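You operate a simulated robot arm through the tools that you are given. There is no shell and no other tool.

The job below is to be done with a simulated robot arm. You get a single attempt, and the scene is never put back.

Task
Push the comb back first, seat each line end in its colour's slot, then draw the comb out.
Fine: the three ends on the comb board.

The check looks at the end state, three seconds after you hand in, the way a careful person would. Anything else that was tipped, shoved, dropped, spilled or broken makes it a failure.

Robot
A 7-joint arm with a two-finger gripper, fixed in place. Base frame: the origin is at the foot of the arm, x ahead of it, y to its left, z up; the work surface is at about z = 0.903. Units: m, degrees, N and s.
With the tool pointing down near the work surface it reaches from about 0.34 to 0.72 m from the base axis. Its first joint turns from -66.0 to 66.0 degrees. Payload 2.45 kg.
Tool frame: the origin (TCP) lies between the finger pads and is the grasp point; the fingertips stand 0.026 m ahead of it; z points along the fingers, y is the line along which they close. The gripper opens to 0.096 m. The gripper's body begins 0.069 m behind the TCP.
Orientation is that of the tool frame in the base frame, as a unit quaternion [x, y, z, w]. With the fingers straight down and closing along the base's y, the tool's x points along the base's -x, its y along +y and its z along -z.

Tools
- The arm moves only by the tool play_rows. Its arguments are lists of equal length, an entry for each row: "slide": the shift along the base's x, y, z in m, a list of three; "rotation": the turn, a rotation vector about the base's x, y, z in degrees, a list of three; "grip": the gripper command, from -1 (fully open) to 1 (shut), values between in proportion. In form: {"slide": [[tx, ty, tz], ...], "rotation": [[rx, ry, rz], ...], "grip": [grip, ...]}. A call has 1 to 20 rows; each row shifts and turns the commanded pose from where the row before left it. Rows are played at 5 a second. More than 0.05 m and 8.6 degrees between two rows, or a gripper value outside its range, and nothing of the call is played. A pose out of reach is approached as far as the arm can. The call stops where the force on the tool passes 50 N (or 10 N more than at its start, if that is more) or the arm is blocked; 0.2 s more then pass. The fingers move at their own pace and stop on an object; they squeeze with about 40 N. The grip force told is the motor's: it shows also when the fingers shut on nothing. Time passes only in rows, and 0.2 s behind the last, so rows that do not move let the fingers close. The reply holds the time, the measured pose of the TCP, the force on the tool along the base axes, the opening and the grip force, in the units named above and with some noise, with the torque about the TCP (base axes, N m) and any sound that the robot's microphone picked up, and new pictures: "pictures" is both (left out), scene, wrist or none.
- Cameras (640 x 400 px; columns grow to the right, rows downward): "scene" is fixed at [0.1769, -0.4053, 1.4201]; the picture's right is [0.65, -0.76, 0.00], its down [-0.46, -0.40, -0.79] and it looks along [0.60, 0.52, -0.61] (base axes); focal length 347 px, centre (320, 200). "wrist" rides on the gripper at [0.082, 0.003, -0.098] in the tool frame; the picture's right is [-0.04, 1.00, 0.00], its down [-0.73, -0.03, -0.68] and it looks along [-0.68, -0.03, 0.73] (tool axes); focal length 256 px, centre (320, 200). There is no depth. A picture from a camera that has moved, and an enlarged one, comes with that camera's place and axes in the base frame and with its lens.
- close_up(camera, box): a new picture of the part [left, top, right, bottom] of that camera's present view, enlarged. No time passes.
- finish_job(): hands the job in; it is judged then, once.

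Nothing tells you positions but the pictures and the camera data. Unless the task says otherwise, let go and move clear before handing in.

The tools are called after "Emit:" as name(argument=value, ...) on one line, values as JSON. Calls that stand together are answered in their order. play_rows: Moves the arm, as the interface text tells. Its arguments: {"type":"object","properties":{"slide":{"type":"array","items":{"type":"array","items":{"type":"number"}}},"rotation":{"type":"array","items":{"type":"array","items":{"type":"number"}}},"grip":{"type":"array","items":{"type":"number"}},"pictures":{"type":"string","enum":["both","scene","wrist","none"]}},"required":["slide","rotation","grip"]} The other tools are called the same way: close_up (camera, box) takes an enlarged picture of a part of a camera's view; finish_job () hands the job in.

At the start:

```text
t: 0.0
tool_pos: [0.4309, -0.0494, 1.1149]
ee_rot: [0.0, 1.0, 0.001, -0.001]
force: [-0.7, -0.6, -0.3]
ft_torque: [0.0, 0.05, 0.0]
gripper_width: 0.0961
gripper_force: 0.0
```

scene: 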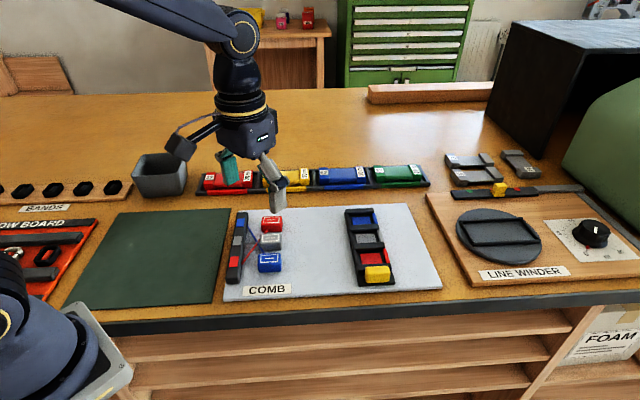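
wrist: 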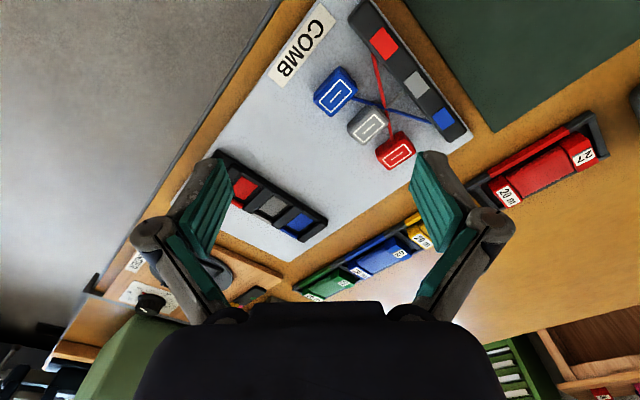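

I see the comb board with three line ends (red, grey, blue), a bar on the left with colour marks where lines begin, and a slotted part on the right with a yellow block. I'll take enlarged pictures first.

Emit:
close_up(camera="scene", box=[210, 190, 450, 310])

Emit:
close_up(camera="scene", box=[330, 195, 410, 295])

Emit:
close_up(camera="wrist", box=[180, 0, 500, 260])

```text
2.67 times, centred on (330, 250) of scene
camera zoom: at [0.1769, -0.4053, 1.4201], right [0.65, -0.76, 0.0], down [-0.46, -0.4, -0.79], along [0.6, 0.52, -0.61], focal length 925 px, centre (293, 67)
```

zoom: 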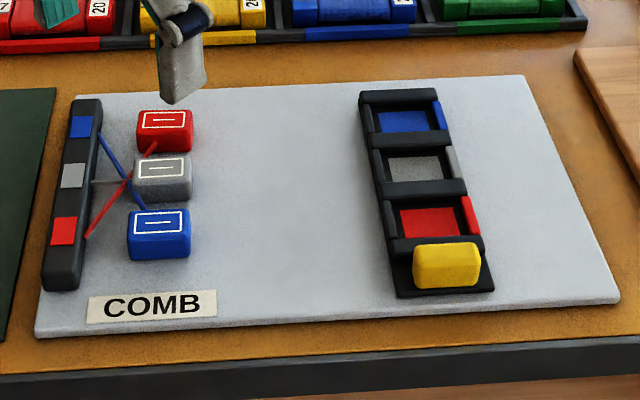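

```text
4.00 times, centred on (370, 245) of scene
camera zoom: at [0.1769, -0.4053, 1.4201], right [0.65, -0.76, 0.0], down [-0.46, -0.4, -0.79], along [0.6, 0.52, -0.61], focal length 1387 px, centre (120, 20)
```

zoom: 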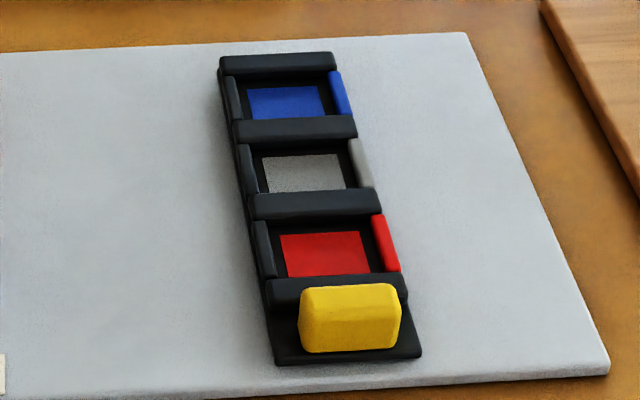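

```text
1.54 times, centred on (340, 130) of wrist
camera zoom: at [0.3506, -0.0465, 1.2137], right [0.04, 1.0, 0.0], down [0.73, -0.03, 0.68], along [0.68, -0.03, -0.73], focal length 394 px, centre (289, 308)
```

zoom: 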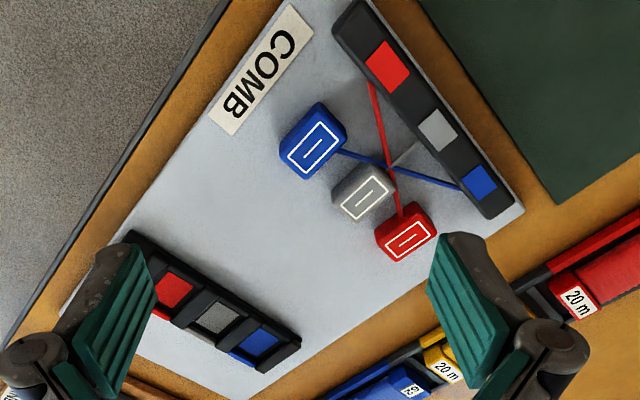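

The board is turned about 45° to the base: its depth direction runs along (0.7, 0.7), the line ends sit near (0.46,-0.04), (0.50,0.0) and (0.535,0.04), and the slotted part is centred near (0.63,-0.15). I'll turn the wrist by 45° and look at the slotted part from closer to understand the mechanism.

Emit:
play_rows(slide=[[0.022, -0.022, -0.008], [0.022, -0.022, -0.008], [0.022, -0.022, -0.008], [0.022, -0.022, -0.008], [0.022, -0.022, -0.008], [0.022, -0.022, -0.008], [0, 0, 0]], rotation=[[0, 0, 7.5], [0, 0, 7.5], [0, 0, 7.5], [0, 0, 7.5], [0, 0, 7.5], [0, 0, 7.5], [0, 0, 0]], grip=[-1, -1, -1, -1, -1, -1, -1])

```text
t: 1.6
tool_pos: [0.5643, -0.1809, 1.0674]
ee_rot: [-0.384, 0.924, 0.0, 0.0]
force: [0.1, 0.4, 0.1]
ft_torque: [-0.01, -0.05, -0.03]
gripper_width: 0.096
gripper_force: 0.2
camera wrist: at [0.5055, -0.2376, 1.1654], right [-0.68, 0.73, 0.0], down [0.54, 0.5, 0.68], along [0.5, 0.46, -0.73], focal length 256 px, centre (320, 200)
```

scene: 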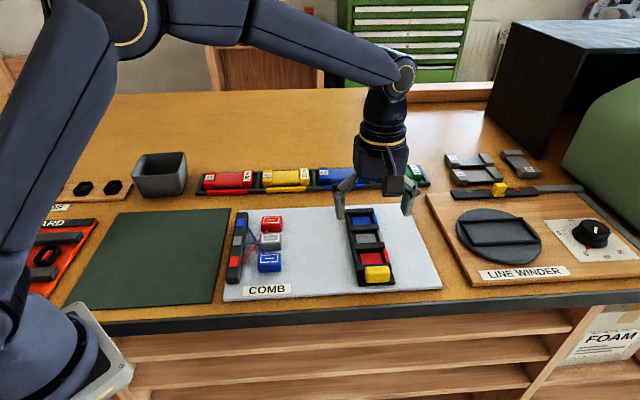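
wrist: 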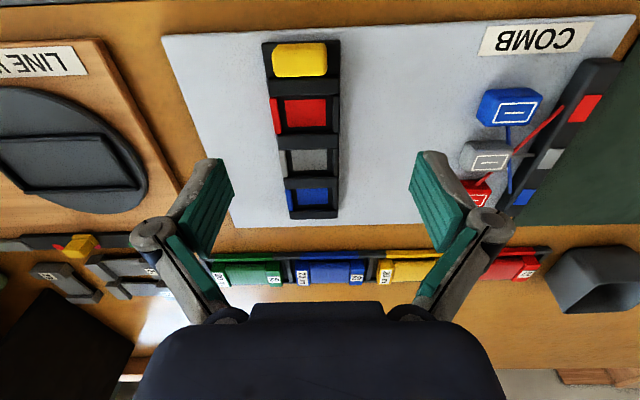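

Emit:
close_up(camera="wrist", box=[230, 20, 390, 230])

Emit:
close_up(camera="wrist", box=[440, 10, 640, 230])

Emit:
close_up(camera="scene", box=[220, 200, 300, 300])

```text
1.90 times, centred on (310, 125) of wrist
camera zoom: at [0.5055, -0.2376, 1.1654], right [-0.68, 0.73, 0.0], down [0.54, 0.5, 0.68], along [0.5, 0.46, -0.73], focal length 488 px, centre (339, 343)
```

zoom: 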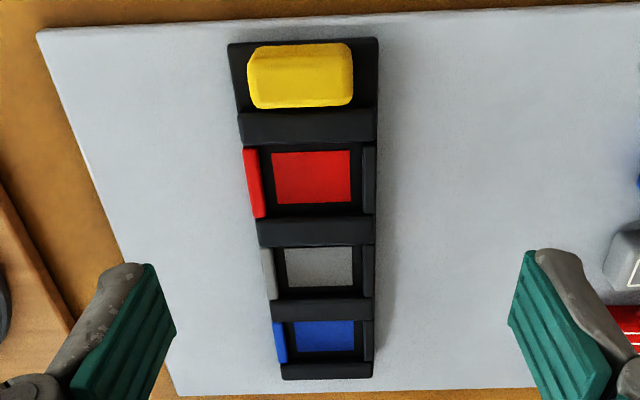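

```text
1.82 times, centred on (540, 120) of wrist
camera zoom: at [0.5055, -0.2376, 1.1654], right [-0.68, 0.73, 0.0], down [0.54, 0.5, 0.68], along [0.5, 0.46, -0.73], focal length 465 px, centre (-80, 346)
```

zoom: 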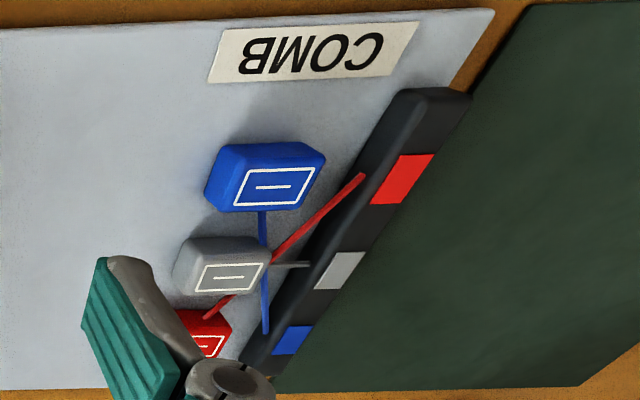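

```text
4.00 times, centred on (260, 250) of scene
camera zoom: at [0.1769, -0.4054, 1.4201], right [0.65, -0.76, 0.0], down [-0.46, -0.4, -0.79], along [0.6, 0.52, -0.61], focal length 1387 px, centre (560, 0)
```

zoom: 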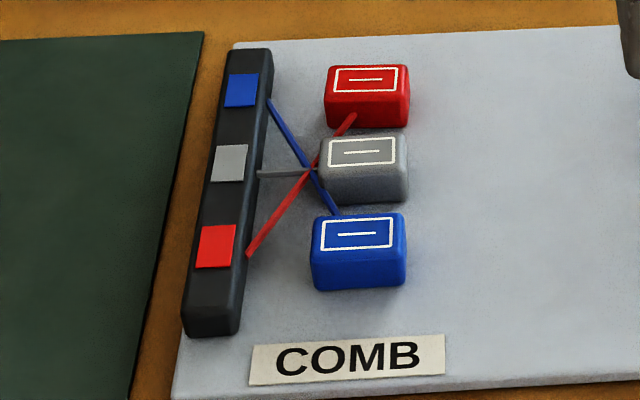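

The comb is the slotted part with the yellow handle; its slots line up in depth with the line ends and the bar's colour tabs, so it most likely slides left-right between bar and board edge. I'll lower the open gripper above the yellow handle (~(0.560,-0.211)) for a closer look before gripping it.

Emit:
play_rows(slide=[[-0.002, -0.012, -0.018], [-0.002, -0.011, -0.018], [-0.002, -0.009, -0.018], [0, 0, -0.013], [0, 0, 0]], rotation=[[0, 0, 0], [0, 0, 0], [0, 0, 0], [0, 0, 0], [0, 0, 0]], grip=[-1, -1, -1, -1, -1])

Emit:
close_up(camera="scene", box=[330, 195, 410, 295])

Emit:
close_up(camera="wrist", box=[200, 0, 440, 240])

```text
t: 2.8
tool_pos: [0.5556, -0.2139, 1.0016]
ee_rot: [-0.382, 0.924, 0.0, 0.001]
force: [0.3, 0.5, -0.9]
ft_torque: [0.02, -0.01, -0.02]
gripper_width: 0.096
gripper_force: 0.0
camera wrist: at [0.4963, -0.2704, 1.0996], right [-0.68, 0.73, 0.0], down [0.54, 0.5, 0.68], along [0.5, 0.46, -0.73], focal length 256 px, centre (320, 200)
```

scene: 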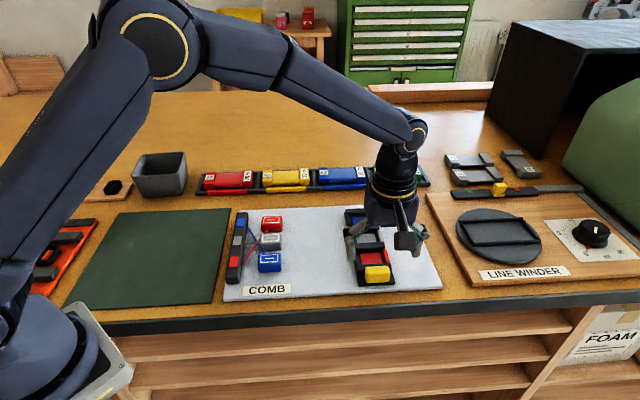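
wrist: 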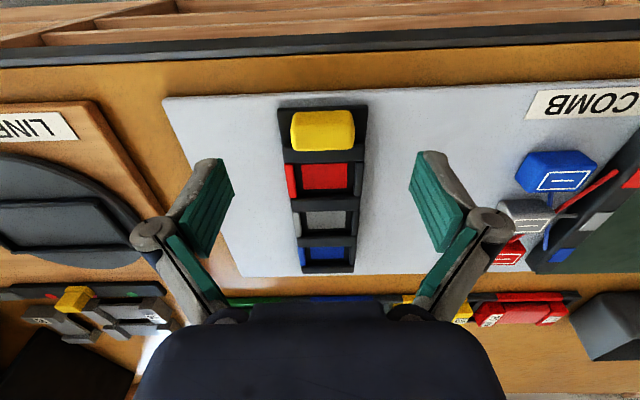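

```text
4.00 times, centred on (370, 245) of scene
camera zoom: at [0.1769, -0.4053, 1.4201], right [0.65, -0.76, 0.0], down [-0.46, -0.4, -0.79], along [0.6, 0.52, -0.61], focal length 1387 px, centre (120, 20)
```

zoom: 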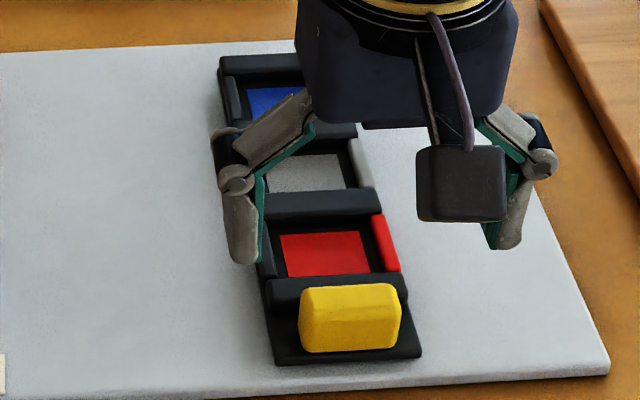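

```text
1.67 times, centred on (320, 120) of wrist
camera zoom: at [0.4963, -0.2704, 1.0996], right [-0.68, 0.73, 0.0], down [0.54, 0.5, 0.68], along [0.5, 0.46, -0.73], focal length 427 px, centre (320, 333)
```

zoom: 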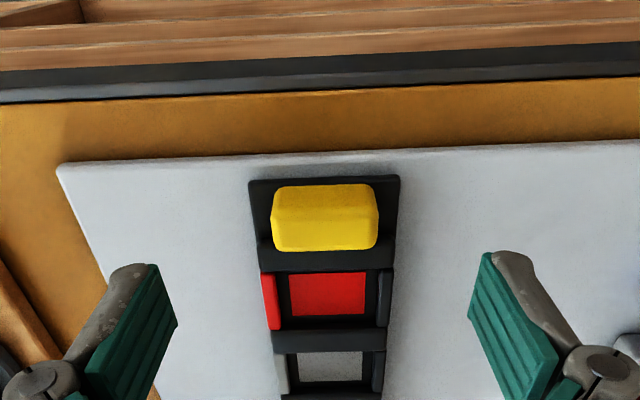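

Emit:
close_up(camera="wrist", box=[270, 90, 380, 180])

Emit:
close_up(camera="scene", box=[352, 245, 400, 293])

Emit:
close_up(camera="wrist", box=[480, 120, 640, 280])

```text
4.44 times, centred on (325, 135) of wrist
camera zoom: at [0.4963, -0.2704, 1.0996], right [-0.68, 0.73, 0.0], down [0.54, 0.5, 0.68], along [0.5, 0.46, -0.73], focal length 1138 px, centre (298, 489)
```

zoom: 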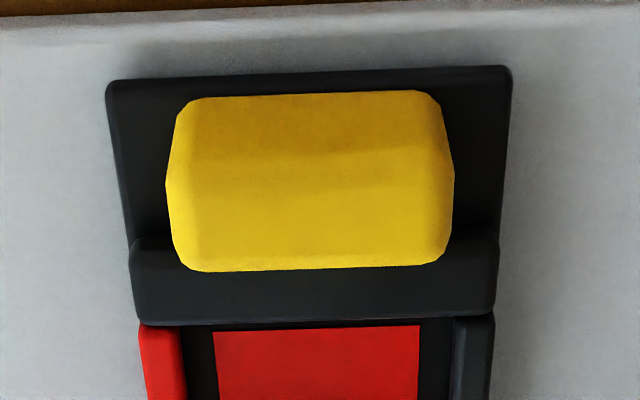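

```text
8.33 times, centred on (376, 269) of scene
camera zoom: at [0.1769, -0.4053, 1.4201], right [0.65, -0.76, 0.0], down [-0.46, -0.4, -0.79], along [0.6, 0.52, -0.61], focal length 2889 px, centre (-147, -375)
```

zoom: 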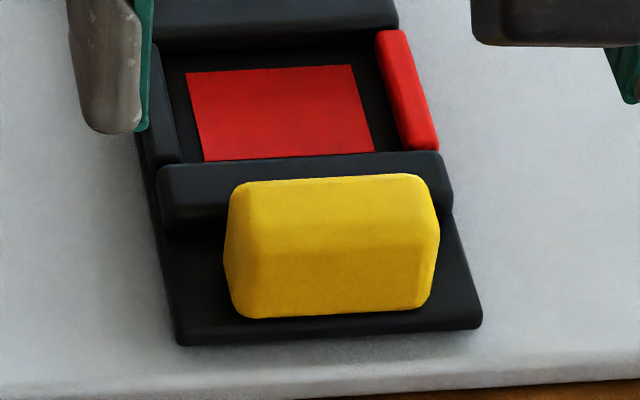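

```text
2.50 times, centred on (560, 200) of wrist
camera zoom: at [0.4963, -0.2704, 1.0996], right [-0.68, 0.73, 0.0], down [0.54, 0.5, 0.68], along [0.5, 0.46, -0.73], focal length 640 px, centre (-280, 200)
```

zoom: 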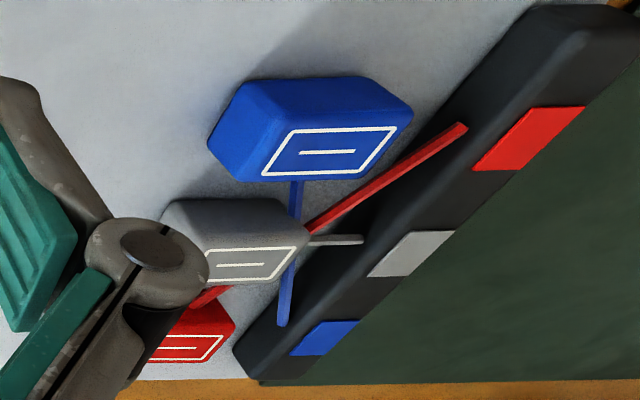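

The handle is about 45 mm wide, its top at z≈0.936, centred near (0.561,-0.209), and the plate's top is at about 0.915. I'll come down over it, close on its left and right faces, then make a small test move.

Emit:
play_rows(slide=[[0.0013, 0.001, -0.02], [0.0013, 0.0011, -0.018], [0, 0, -0.01], [0, 0, -0.0065], [0, 0, 0], [0, 0, 0], [0, 0, 0], [0, 0, 0], [0, 0, 0]], rotation=[[0, 0, 0], [0, 0, 0], [0, 0, 0], [0, 0, 0], [0, 0, 0], [0, 0, 0], [0, 0, 0], [0, 0, 0], [0, 0, 0]], grip=[-1, -1, -1, -1, 0.3, 0.5, 0.5, 0.5, 0.5])

Emit:
close_up(camera="wrist", box=[200, 60, 440, 260])

```text
t: 4.8
tool_pos: [0.5601, -0.211, 0.9458]
ee_rot: [-0.383, 0.924, 0.0, 0.0]
force: [1.4, -0.3, -1.3]
ft_torque: [-0.11, -0.06, -0.01]
gripper_width: 0.044
gripper_force: 45.1
camera wrist: at [0.5004, -0.267, 1.0441], right [-0.68, 0.73, 0.0], down [0.54, 0.5, 0.68], along [0.5, 0.46, -0.73], focal length 256 px, centre (320, 200)
```

scene: 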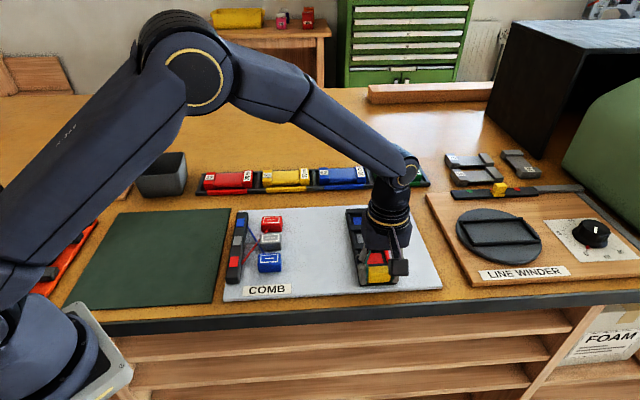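
wrist: 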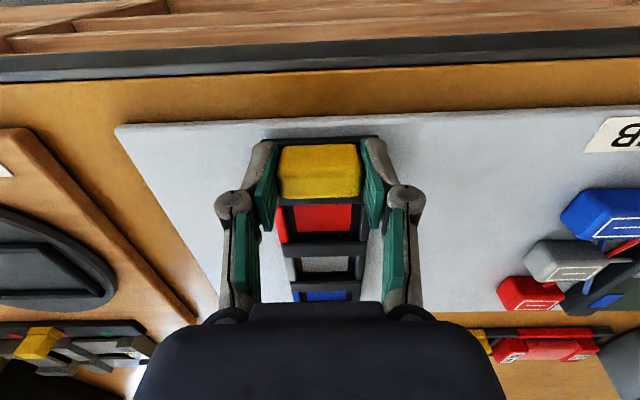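

```text
2.00 times, centred on (320, 160) of wrist
camera zoom: at [0.5004, -0.267, 1.0441], right [-0.68, 0.73, 0.0], down [0.54, 0.5, 0.68], along [0.5, 0.46, -0.73], focal length 512 px, centre (320, 280)
```

zoom: 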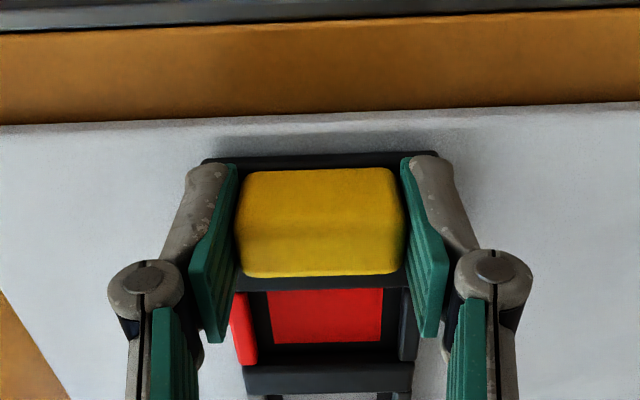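

The handle is held (width 0.044). Now a small test slide towards the bar, watching the force.

Emit:
play_rows(slide=[[-0.003, 0.003, 0], [-0.003, 0.003, 0], [-0.003, 0.003, 0]], rotation=[[0, 0, 0], [0, 0, 0], [0, 0, 0]], grip=[0.5, 0.5, 0.5])

Emit:
close_up(camera="scene", box=[210, 190, 450, 310])

```text
t: 5.6
tool_pos: [0.5512, -0.2026, 0.946]
ee_rot: [-0.382, 0.924, 0.0, 0.0]
force: [0.7, -1.4, -1.1]
ft_torque: [-0.08, -0.23, -0.09]
gripper_width: 0.044
gripper_force: 44.9
camera wrist: at [0.4914, -0.2579, 1.0441], right [-0.68, 0.73, 0.0], down [0.54, 0.5, 0.68], along [0.5, 0.46, -0.73], focal length 256 px, centre (320, 200)
```

scene: 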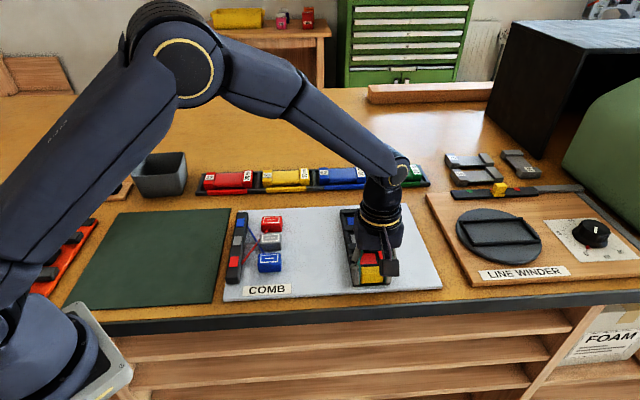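
wrist: 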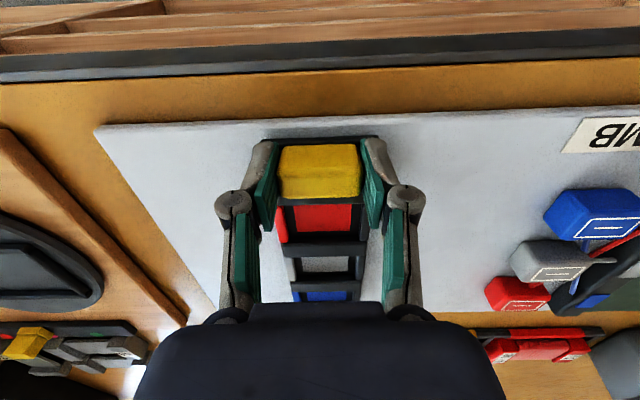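

```text
2.67 times, centred on (330, 250) of scene
camera zoom: at [0.1769, -0.4054, 1.4201], right [0.65, -0.76, 0.0], down [-0.46, -0.4, -0.79], along [0.6, 0.52, -0.61], focal length 925 px, centre (293, 67)
```

zoom: 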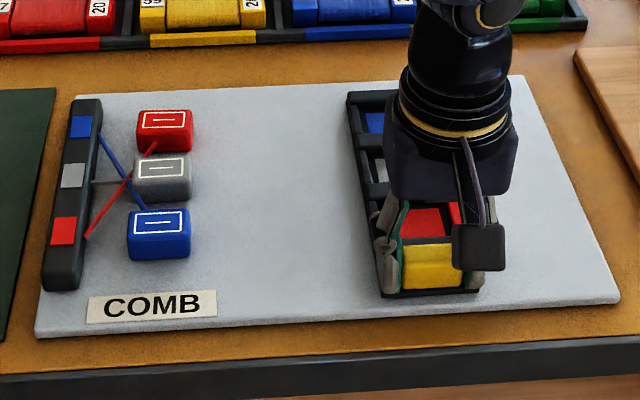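

The comb slides freely towards the bar (~1.5 N), so "back" is towards the bar. I'll keep sliding and watch for a stop while staying clear of the line ends (their right edges are at w≈0.37, comb's left edge now ≈0.50).

Emit:
play_rows(slide=[[-0.006, 0.006, 0], [-0.006, 0.006, 0], [-0.006, 0.006, 0], [-0.006, 0.006, 0], [-0.006, 0.006, 0], [-0.006, 0.006, 0], [-0.006, 0.006, 0]], rotation=[[0, 0, 0], [0, 0, 0], [0, 0, 0], [0, 0, 0], [0, 0, 0], [0, 0, 0], [0, 0, 0]], grip=[0.5, 0.5, 0.5, 0.5, 0.5, 0.5, 0.5])

Emit:
close_up(camera="scene", box=[210, 190, 450, 310])

```text
t: 7.2
tool_pos: [0.5093, -0.1602, 0.9451]
ee_rot: [-0.383, 0.924, 0.0, -0.001]
force: [-2.0, -4.6, -10.3]
ft_torque: [-0.13, -0.09, -0.08]
gripper_width: 0.0438
gripper_force: 45.2
camera wrist: at [0.4496, -0.2162, 1.0441], right [-0.68, 0.73, 0.0], down [0.54, 0.5, 0.68], along [0.5, 0.46, -0.73], focal length 256 px, centre (320, 200)
```

scene: 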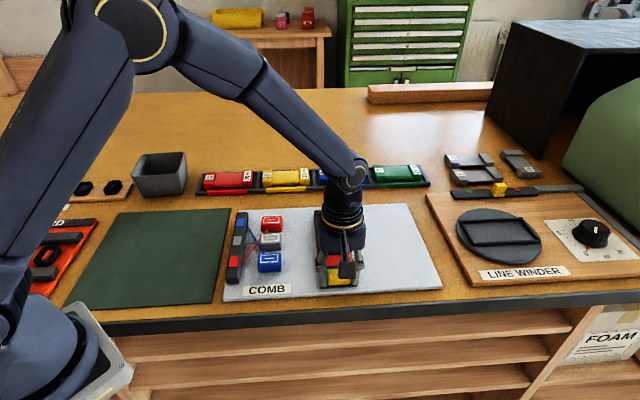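
wrist: 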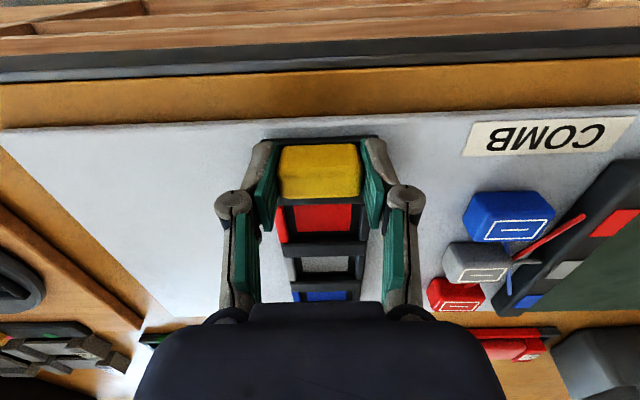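

```text
2.67 times, centred on (330, 250) of scene
camera zoom: at [0.177, -0.4055, 1.4201], right [0.65, -0.76, 0.0], down [-0.46, -0.4, -0.79], along [0.6, 0.52, -0.61], focal length 925 px, centre (293, 67)
```

zoom: 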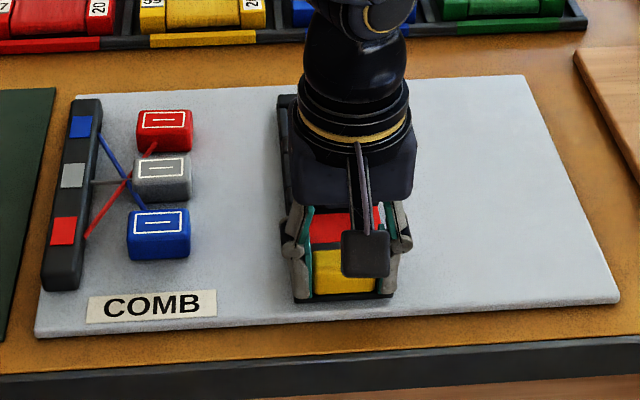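

Emit:
play_rows(slide=[[0, 0, 0], [0, 0, 0]], rotation=[[0, 0, 0], [0, 0, 0]], grip=[0.5, 0.5], pictures="none")

```text
t: 7.8
tool_pos: [0.5095, -0.1601, 0.9455]
ee_rot: [-0.382, 0.924, 0.001, -0.001]
force: [-2.7, -3.0, -20.2]
ft_torque: [0.26, -0.78, -0.12]
gripper_width: 0.0438
gripper_force: 44.8
```

A downward load is building on the held handle (about 20 N), so I'll loosen the grip slightly to let that strain go and then push with the finger's inner face.

Emit:
play_rows(slide=[[0, 0, 0], [0, 0, 0], [-0.003, 0.003, 0], [-0.003, 0.003, 0], [-0.003, 0.003, 0]], rotation=[[0, 0, 0], [0, 0, 0], [0, 0, 0], [0, 0, 0], [0, 0, 0]], grip=[-0.05, -0.05, -0.05, -0.05, -0.05])

Emit:
close_up(camera="wrist", box=[200, 60, 440, 320])

Emit:
close_up(camera="scene", box=[210, 190, 450, 310])

```text
t: 9.0
tool_pos: [0.5001, -0.1513, 0.9458]
ee_rot: [-0.383, 0.924, 0.0, 0.0]
force: [-0.1, -0.8, -0.4]
ft_torque: [-0.03, -0.03, -0.02]
gripper_width: 0.0509
gripper_force: 0.3
camera wrist: at [0.4411, -0.2072, 1.0437], right [-0.68, 0.73, 0.0], down [0.54, 0.5, 0.68], along [0.5, 0.46, -0.73], focal length 256 px, centre (320, 200)
```

scene: 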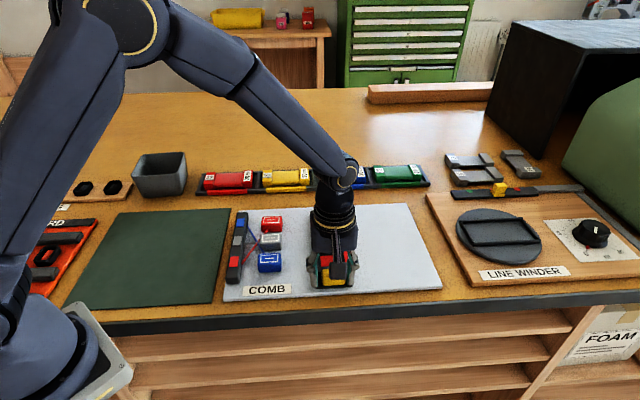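
wrist: 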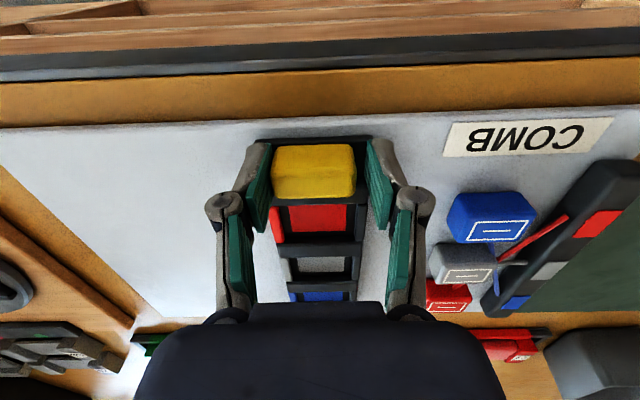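

```text
1.54 times, centred on (320, 190) of wrist
camera zoom: at [0.4411, -0.2072, 1.0437], right [-0.68, 0.73, 0.0], down [0.54, 0.5, 0.68], along [0.5, 0.46, -0.73], focal length 394 px, centre (320, 215)
```

zoom: 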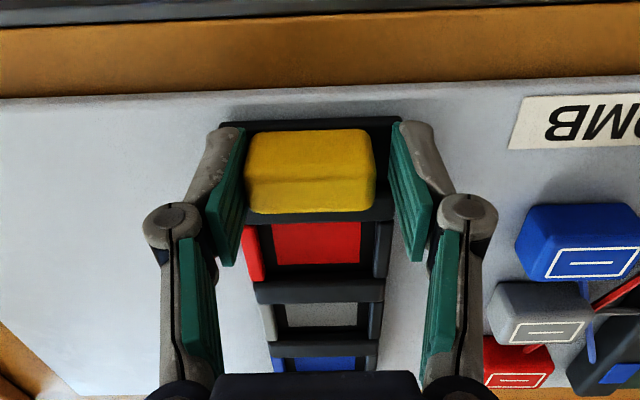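

```text
2.67 times, centred on (330, 250) of scene
camera zoom: at [0.1769, -0.4054, 1.4201], right [0.65, -0.76, 0.0], down [-0.46, -0.4, -0.79], along [0.6, 0.52, -0.61], focal length 925 px, centre (293, 67)
```

zoom: 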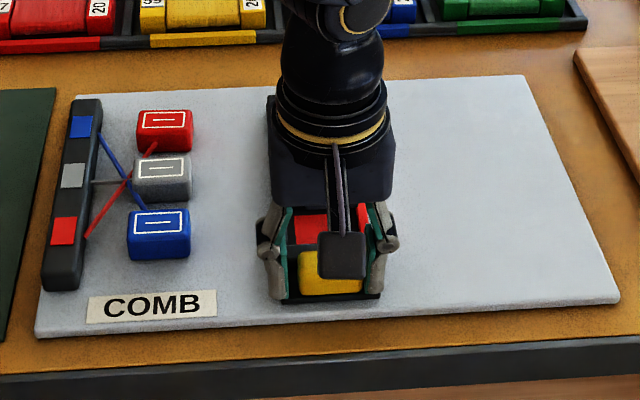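

The comb keeps its orientation while pushed at one end, so it runs on a straight slide. I'll keep pushing towards the bar, stopping well short of the line ends or at a stop.

Emit:
play_rows(slide=[[-0.005, 0.005, 0], [-0.005, 0.005, 0], [-0.005, 0.005, 0], [-0.005, 0.005, 0]], rotation=[[0, 0, 0], [0, 0, 0], [0, 0, 0], [0, 0, 0]], grip=[-0.05, -0.05, -0.05, -0.05])

Emit:
close_up(camera="scene", box=[210, 190, 450, 310])

```text
t: 10.0
tool_pos: [0.4814, -0.1315, 0.9454]
ee_rot: [-0.384, 0.923, 0.0, -0.001]
force: [0.7, 0.0, -0.1]
ft_torque: [0.01, -0.01, -0.03]
gripper_width: 0.0502
gripper_force: 0.2
camera wrist: at [0.4216, -0.1871, 1.0444], right [-0.68, 0.73, 0.0], down [0.54, 0.5, 0.68], along [0.5, 0.46, -0.73], focal length 256 px, centre (320, 200)
```

scene: 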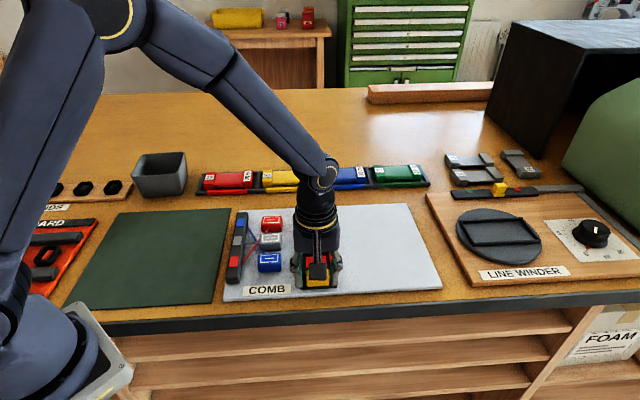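
wrist: 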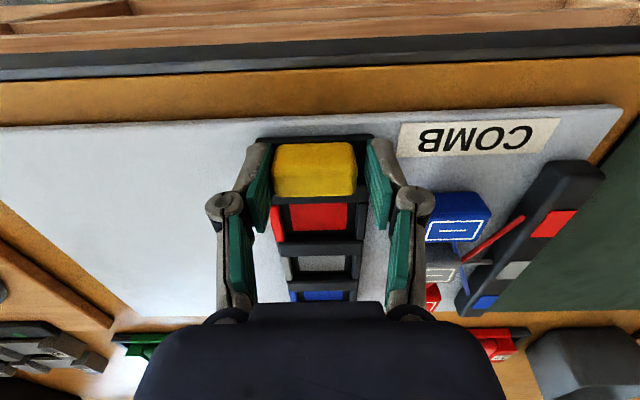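

```text
2.67 times, centred on (330, 250) of scene
camera zoom: at [0.1769, -0.4053, 1.4201], right [0.65, -0.76, 0.0], down [-0.46, -0.4, -0.79], along [0.6, 0.52, -0.61], focal length 925 px, centre (293, 67)
```

zoom: 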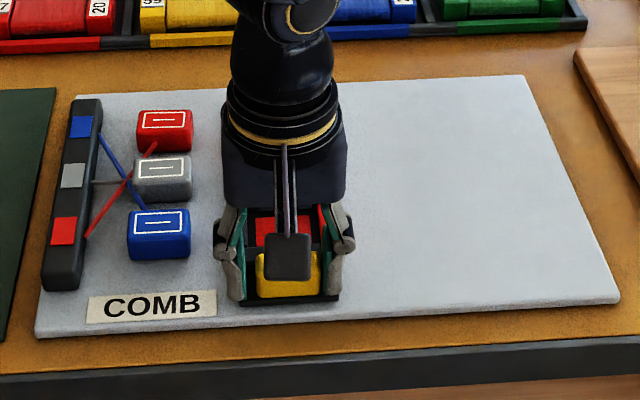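

Still no stop, and the comb's left edge is around w≈0.404. I'll push about 12 mm more (leaving ~20 mm to the ends), then rise clear and look.

Emit:
play_rows(slide=[[-0.0045, 0.0045, 0], [-0.004, 0.004, 0], [0.0012, -0.0012, 0], [0, 0, 0.03], [0, 0, 0.04], [0, 0, 0.04], [0, 0, 0]], rotation=[[0, 0, 0], [0, 0, 0], [0, 0, 0], [0, 0, 0], [0, 0, 0], [0, 0, 0], [0, 0, 0]], grip=[-0.05, -0.05, -0.05, -0.05, -0.05, -0.05, -0.05])

Emit:
close_up(camera="wrist", box=[220, 0, 560, 240])

```text
t: 11.6
tool_pos: [0.4737, -0.126, 1.0575]
ee_rot: [-0.383, 0.924, 0.0, 0.0]
force: [-0.2, 0.1, 0.5]
ft_torque: [0.02, -0.01, 0.01]
gripper_width: 0.0502
gripper_force: 0.0
camera wrist: at [0.4156, -0.1823, 1.155], right [-0.68, 0.73, 0.0], down [0.54, 0.5, 0.68], along [0.5, 0.46, -0.73], focal length 256 px, centre (320, 200)
```

scene: 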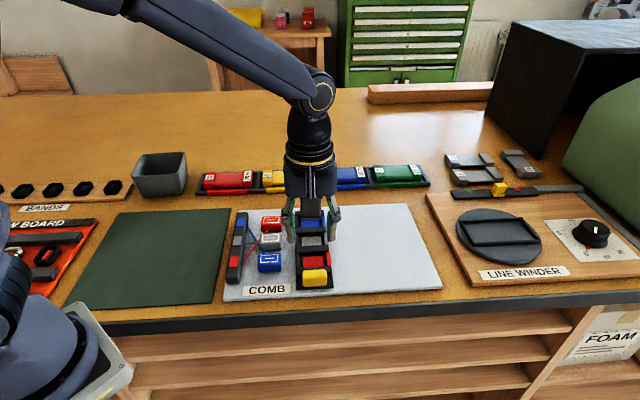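
wrist: 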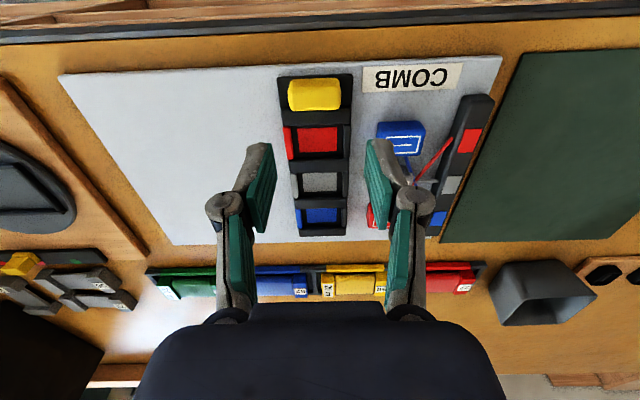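

```text
1.67 times, centred on (390, 120) of wrist
camera zoom: at [0.4156, -0.1823, 1.155], right [-0.68, 0.73, 0.0], down [0.54, 0.5, 0.68], along [0.5, 0.46, -0.73], focal length 427 px, centre (203, 333)
```

zoom: 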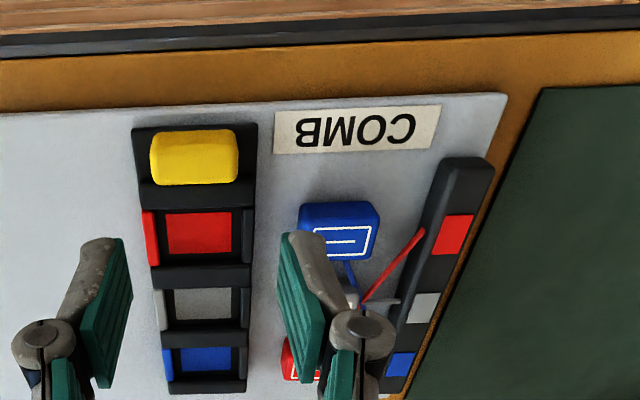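

The comb is pushed back. Now I'll turn the wrist by -90° (fingers closing along the board's depth, clear of the lines) and look at ends and slots from the bar side.

Emit:
play_rows(slide=[[0.0026, 0.0108, -0.002], [0.0026, 0.0108, -0.002], [0.0026, 0.0108, -0.002], [0.0026, 0.0108, -0.002], [0.0026, 0.0108, -0.002], [0.0026, 0.0108, -0.002], [0.0026, 0.0108, -0.002], [0.0026, 0.0108, -0.002], [0.0026, 0.0108, -0.002], [0.0026, 0.0108, -0.002], [0.0026, 0.0108, -0.002], [0, 0, 0]], rotation=[[0, 0, -8.18], [0, 0, -8.18], [0, 0, -8.18], [0, 0, -8.18], [0, 0, -8.18], [0, 0, -8.18], [0, 0, -8.18], [0, 0, -8.18], [0, 0, -8.18], [0, 0, -8.18], [0, 0, -8.2], [0, 0, 0]], grip=[0.08, 0.08, 0.08, 0.08, 0.08, 0.08, 0.08, 0.08, 0.08, 0.08, 0.08, 0.08])

Emit:
close_up(camera="wrist", box=[160, 0, 480, 240])

Emit:
close_up(camera="scene", box=[220, 195, 360, 305])

```text
t: 14.2
tool_pos: [0.5024, -0.0039, 1.0328]
ee_rot: [0.383, 0.924, 0.0, -0.001]
force: [0.1, 0.1, -0.2]
ft_torque: [-0.01, -0.02, 0.02]
gripper_width: 0.0442
gripper_force: 0.0
camera wrist: at [0.448, 0.0553, 1.1322], right [0.74, 0.68, 0.0], down [0.5, -0.54, 0.68], along [0.46, -0.5, -0.73], focal length 256 px, centre (320, 200)
```

scene: 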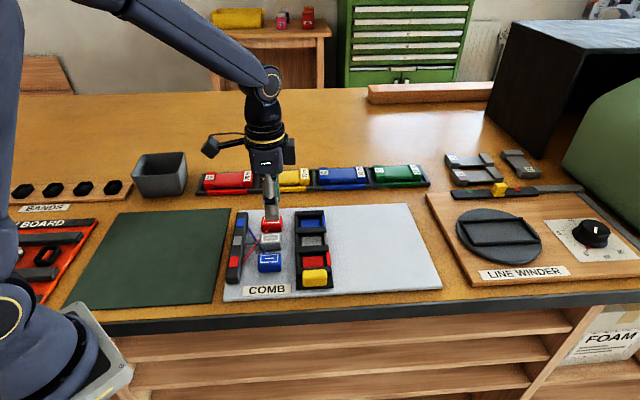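
wrist: 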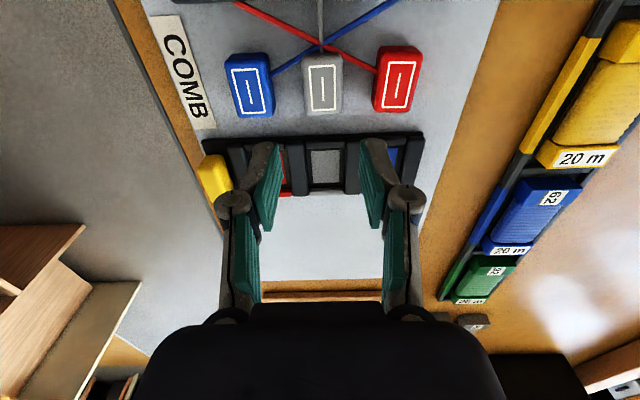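

```text
1.67 times, centred on (320, 120) of wrist
camera zoom: at [0.448, 0.0553, 1.1322], right [0.74, 0.68, 0.0], down [0.5, -0.54, 0.68], along [0.46, -0.5, -0.73], focal length 427 px, centre (320, 333)
```

zoom: 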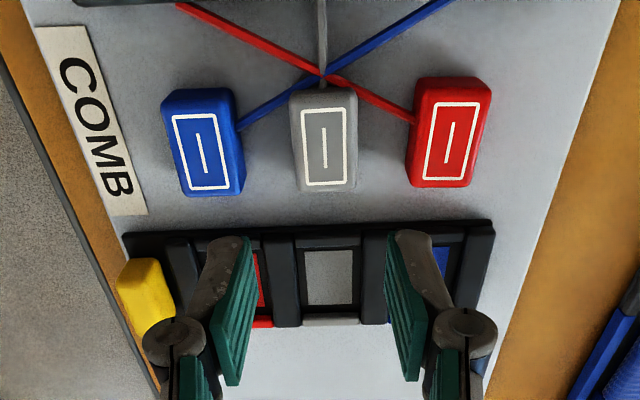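

```text
3.64 times, centred on (290, 250) of scene
camera zoom: at [0.1769, -0.4053, 1.4201], right [0.65, -0.76, 0.0], down [-0.46, -0.4, -0.79], along [0.6, 0.52, -0.61], focal length 1261 px, centre (429, 18)
```

zoom: 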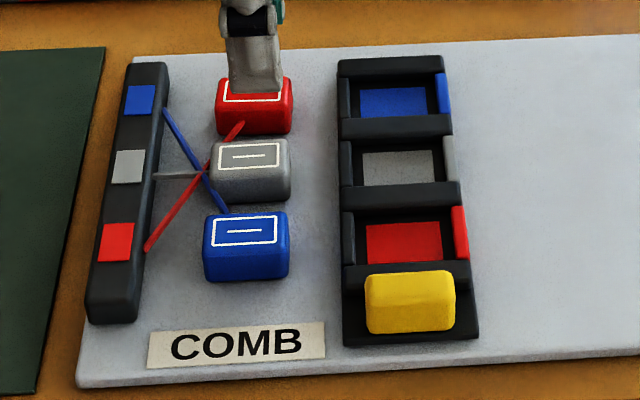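

Emit:
close_up(camera="wrist", box=[210, 30, 330, 130])

Emit:
close_up(camera="wrist", box=[310, 30, 430, 130])

Emit:
close_up(camera="wrist", box=[270, 120, 370, 210])

Emit:
close_up(camera="scene", box=[290, 205, 345, 295])

```text
4.00 times, centred on (270, 80) of wrist
camera zoom: at [0.448, 0.0553, 1.1322], right [0.74, 0.68, 0.0], down [0.5, -0.54, 0.68], along [0.46, -0.5, -0.73], focal length 1024 px, centre (520, 680)
```

zoom: 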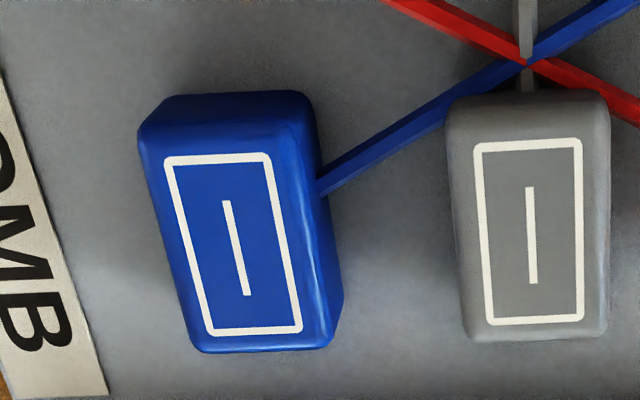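

```text
4.00 times, centred on (370, 80) of wrist
camera zoom: at [0.448, 0.0553, 1.1322], right [0.74, 0.68, 0.0], down [0.5, -0.54, 0.68], along [0.46, -0.5, -0.73], focal length 1024 px, centre (120, 680)
```

zoom: 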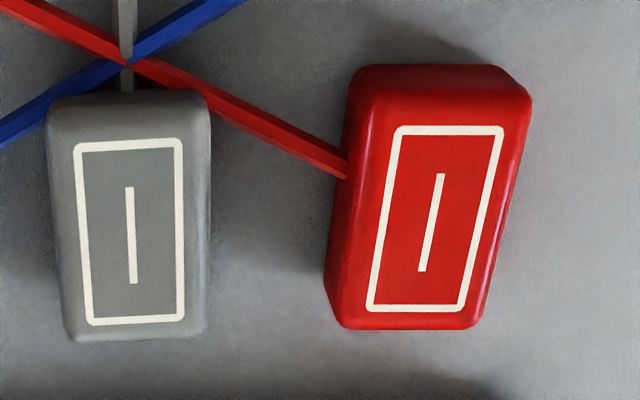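

```text
4.44 times, centred on (320, 165) of wrist
camera zoom: at [0.448, 0.0553, 1.1322], right [0.74, 0.68, 0.0], down [0.5, -0.54, 0.68], along [0.46, -0.5, -0.73], focal length 1138 px, centre (320, 356)
```

zoom: 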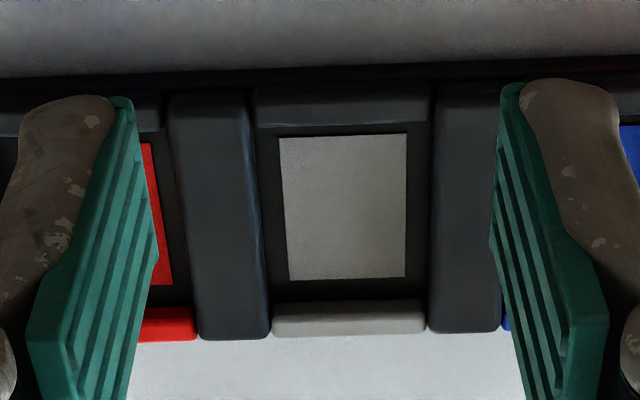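

```text
4.44 times, centred on (318, 250) of scene
camera zoom: at [0.1769, -0.4053, 1.4201], right [0.65, -0.76, 0.0], down [-0.46, -0.4, -0.79], along [0.6, 0.52, -0.61], focal length 1541 px, centre (331, -22)
```

zoom: 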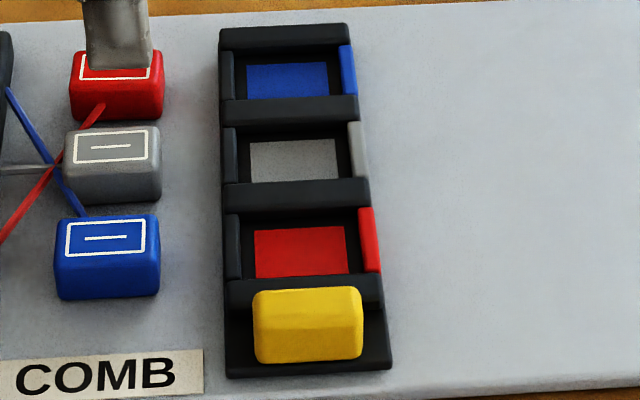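

Blocks are about 28×42×24 mm at s≈0.298/0.355/0.412, w≈0.348; the slots lie at the same depths, centred w≈0.4305, about 38×49 mm inside. I'll start with the grey end: go above it and take a look before lowering.

Emit:
play_rows(slide=[[-0.0046, 0.0103, -0.02], [0, 0, -0.025], [0, 0, 0]], rotation=[[0, 0, 0], [0, 0, 0], [0, 0, 0]], grip=[0.08, 0.08, 0.08])

Emit:
close_up(camera="wrist", box=[200, 20, 440, 220])

Emit:
close_up(camera="scene", box=[230, 200, 320, 290])

```text
t: 15.0
tool_pos: [0.4993, 0.006, 0.9885]
ee_rot: [0.383, 0.924, 0.0, 0.0]
force: [-0.7, -0.3, 0.6]
ft_torque: [0.02, -0.02, -0.02]
gripper_width: 0.0443
gripper_force: 0.0
camera wrist: at [0.4433, 0.0657, 1.0859], right [0.73, 0.68, 0.0], down [0.5, -0.54, 0.68], along [0.46, -0.5, -0.73], focal length 256 px, centre (320, 200)
```

scene: 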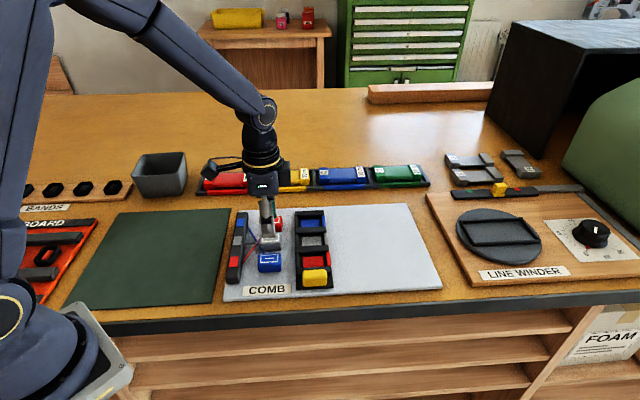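
wrist: 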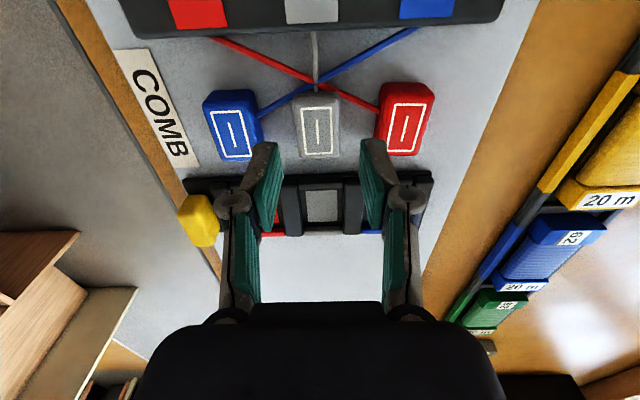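

```text
2.00 times, centred on (320, 120) of wrist
camera zoom: at [0.4433, 0.0657, 1.0859], right [0.73, 0.68, 0.0], down [0.5, -0.54, 0.68], along [0.46, -0.5, -0.73], focal length 512 px, centre (320, 360)
```

zoom: 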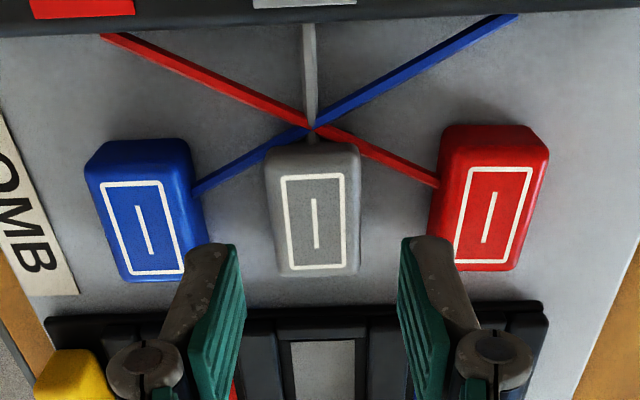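

```text
4.44 times, centred on (275, 245) of scene
camera zoom: at [0.1769, -0.4053, 1.4201], right [0.65, -0.76, 0.0], down [-0.46, -0.4, -0.79], along [0.6, 0.52, -0.61], focal length 1541 px, centre (520, 0)
```

zoom: 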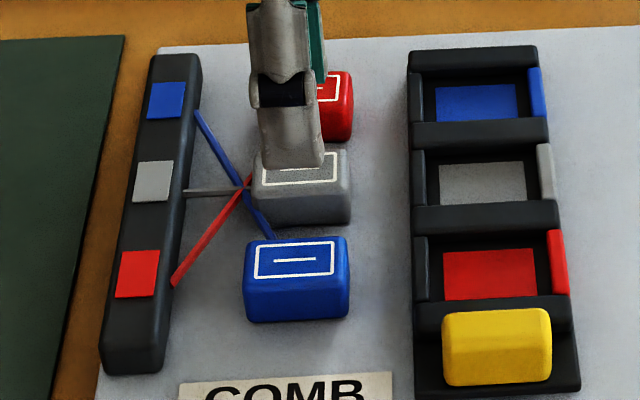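

The fingers straddle the grey end with room on both sides. Lowering to z≈0.947 and closing gently.

Emit:
play_rows(slide=[[-0.0012, -0.0006, -0.018], [0, 0, -0.014], [0, 0, -0.0094], [0, 0, 0], [0, 0, 0], [0, 0, 0]], rotation=[[0, 0, 0], [0, 0, 0], [0, 0, 0], [0, 0, 0], [0, 0, 0], [0, 0, 0]], grip=[0.08, 0.08, 0.08, 0.42, 0.46, 0.46])

Emit:
close_up(camera="wrist", box=[200, 60, 440, 260])

Emit:
close_up(camera="scene", box=[230, 200, 320, 290])

```text
t: 16.4
tool_pos: [0.4968, 0.0052, 0.9478]
ee_rot: [0.383, 0.924, 0.0, 0.0]
force: [0.4, 0.7, 0.4]
ft_torque: [-0.01, -0.04, 0.01]
gripper_width: 0.0288
gripper_force: 40.2
camera wrist: at [0.4413, 0.0654, 1.0452], right [0.73, 0.68, 0.0], down [0.5, -0.54, 0.68], along [0.46, -0.5, -0.73], focal length 256 px, centre (320, 200)
```

scene: 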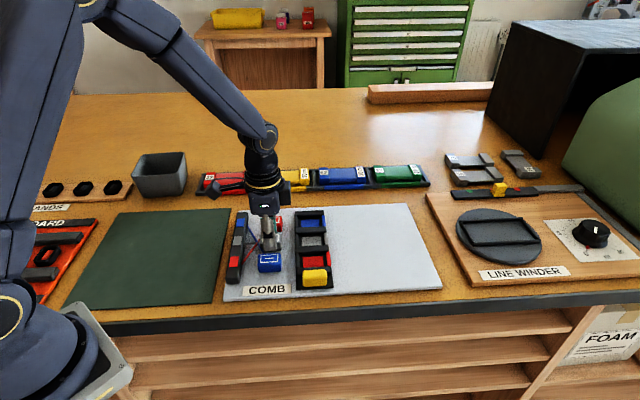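
wrist: 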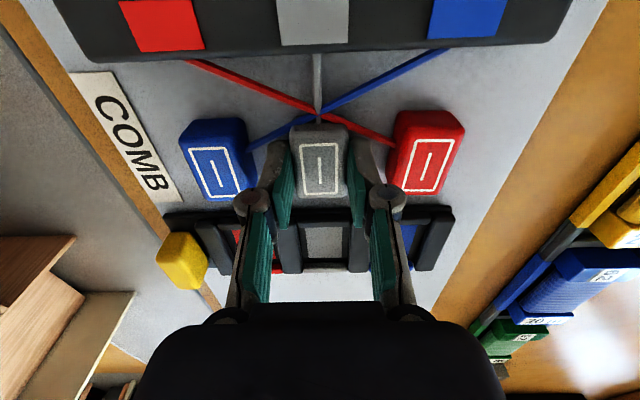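

```text
2.00 times, centred on (320, 160) of wrist
camera zoom: at [0.4413, 0.0654, 1.0452], right [0.73, 0.68, 0.0], down [0.5, -0.54, 0.68], along [0.46, -0.5, -0.73], focal length 512 px, centre (320, 280)
```

zoom: 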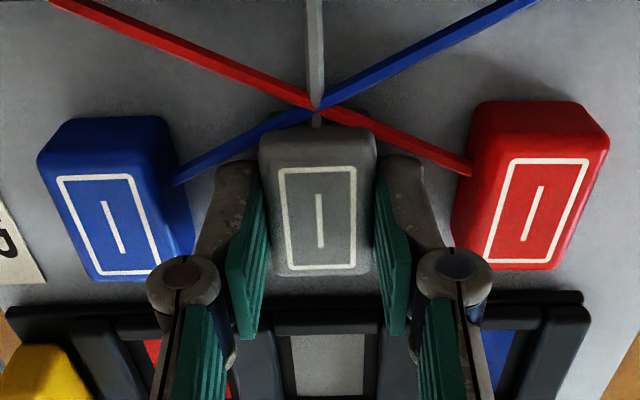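

```text
4.44 times, centred on (275, 245) of scene
camera zoom: at [0.1769, -0.4053, 1.4201], right [0.65, -0.76, 0.0], down [-0.46, -0.4, -0.79], along [0.6, 0.52, -0.61], focal length 1541 px, centre (520, 0)
```

zoom: 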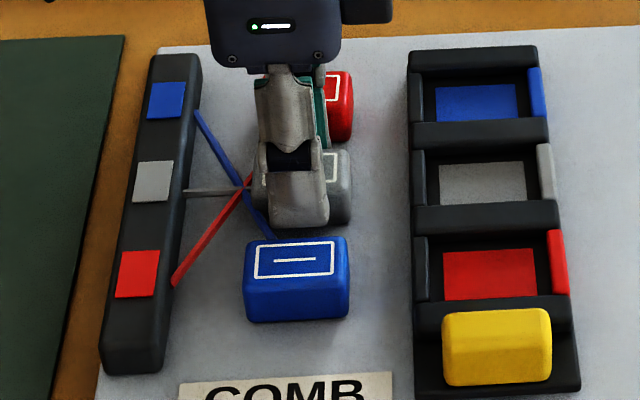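

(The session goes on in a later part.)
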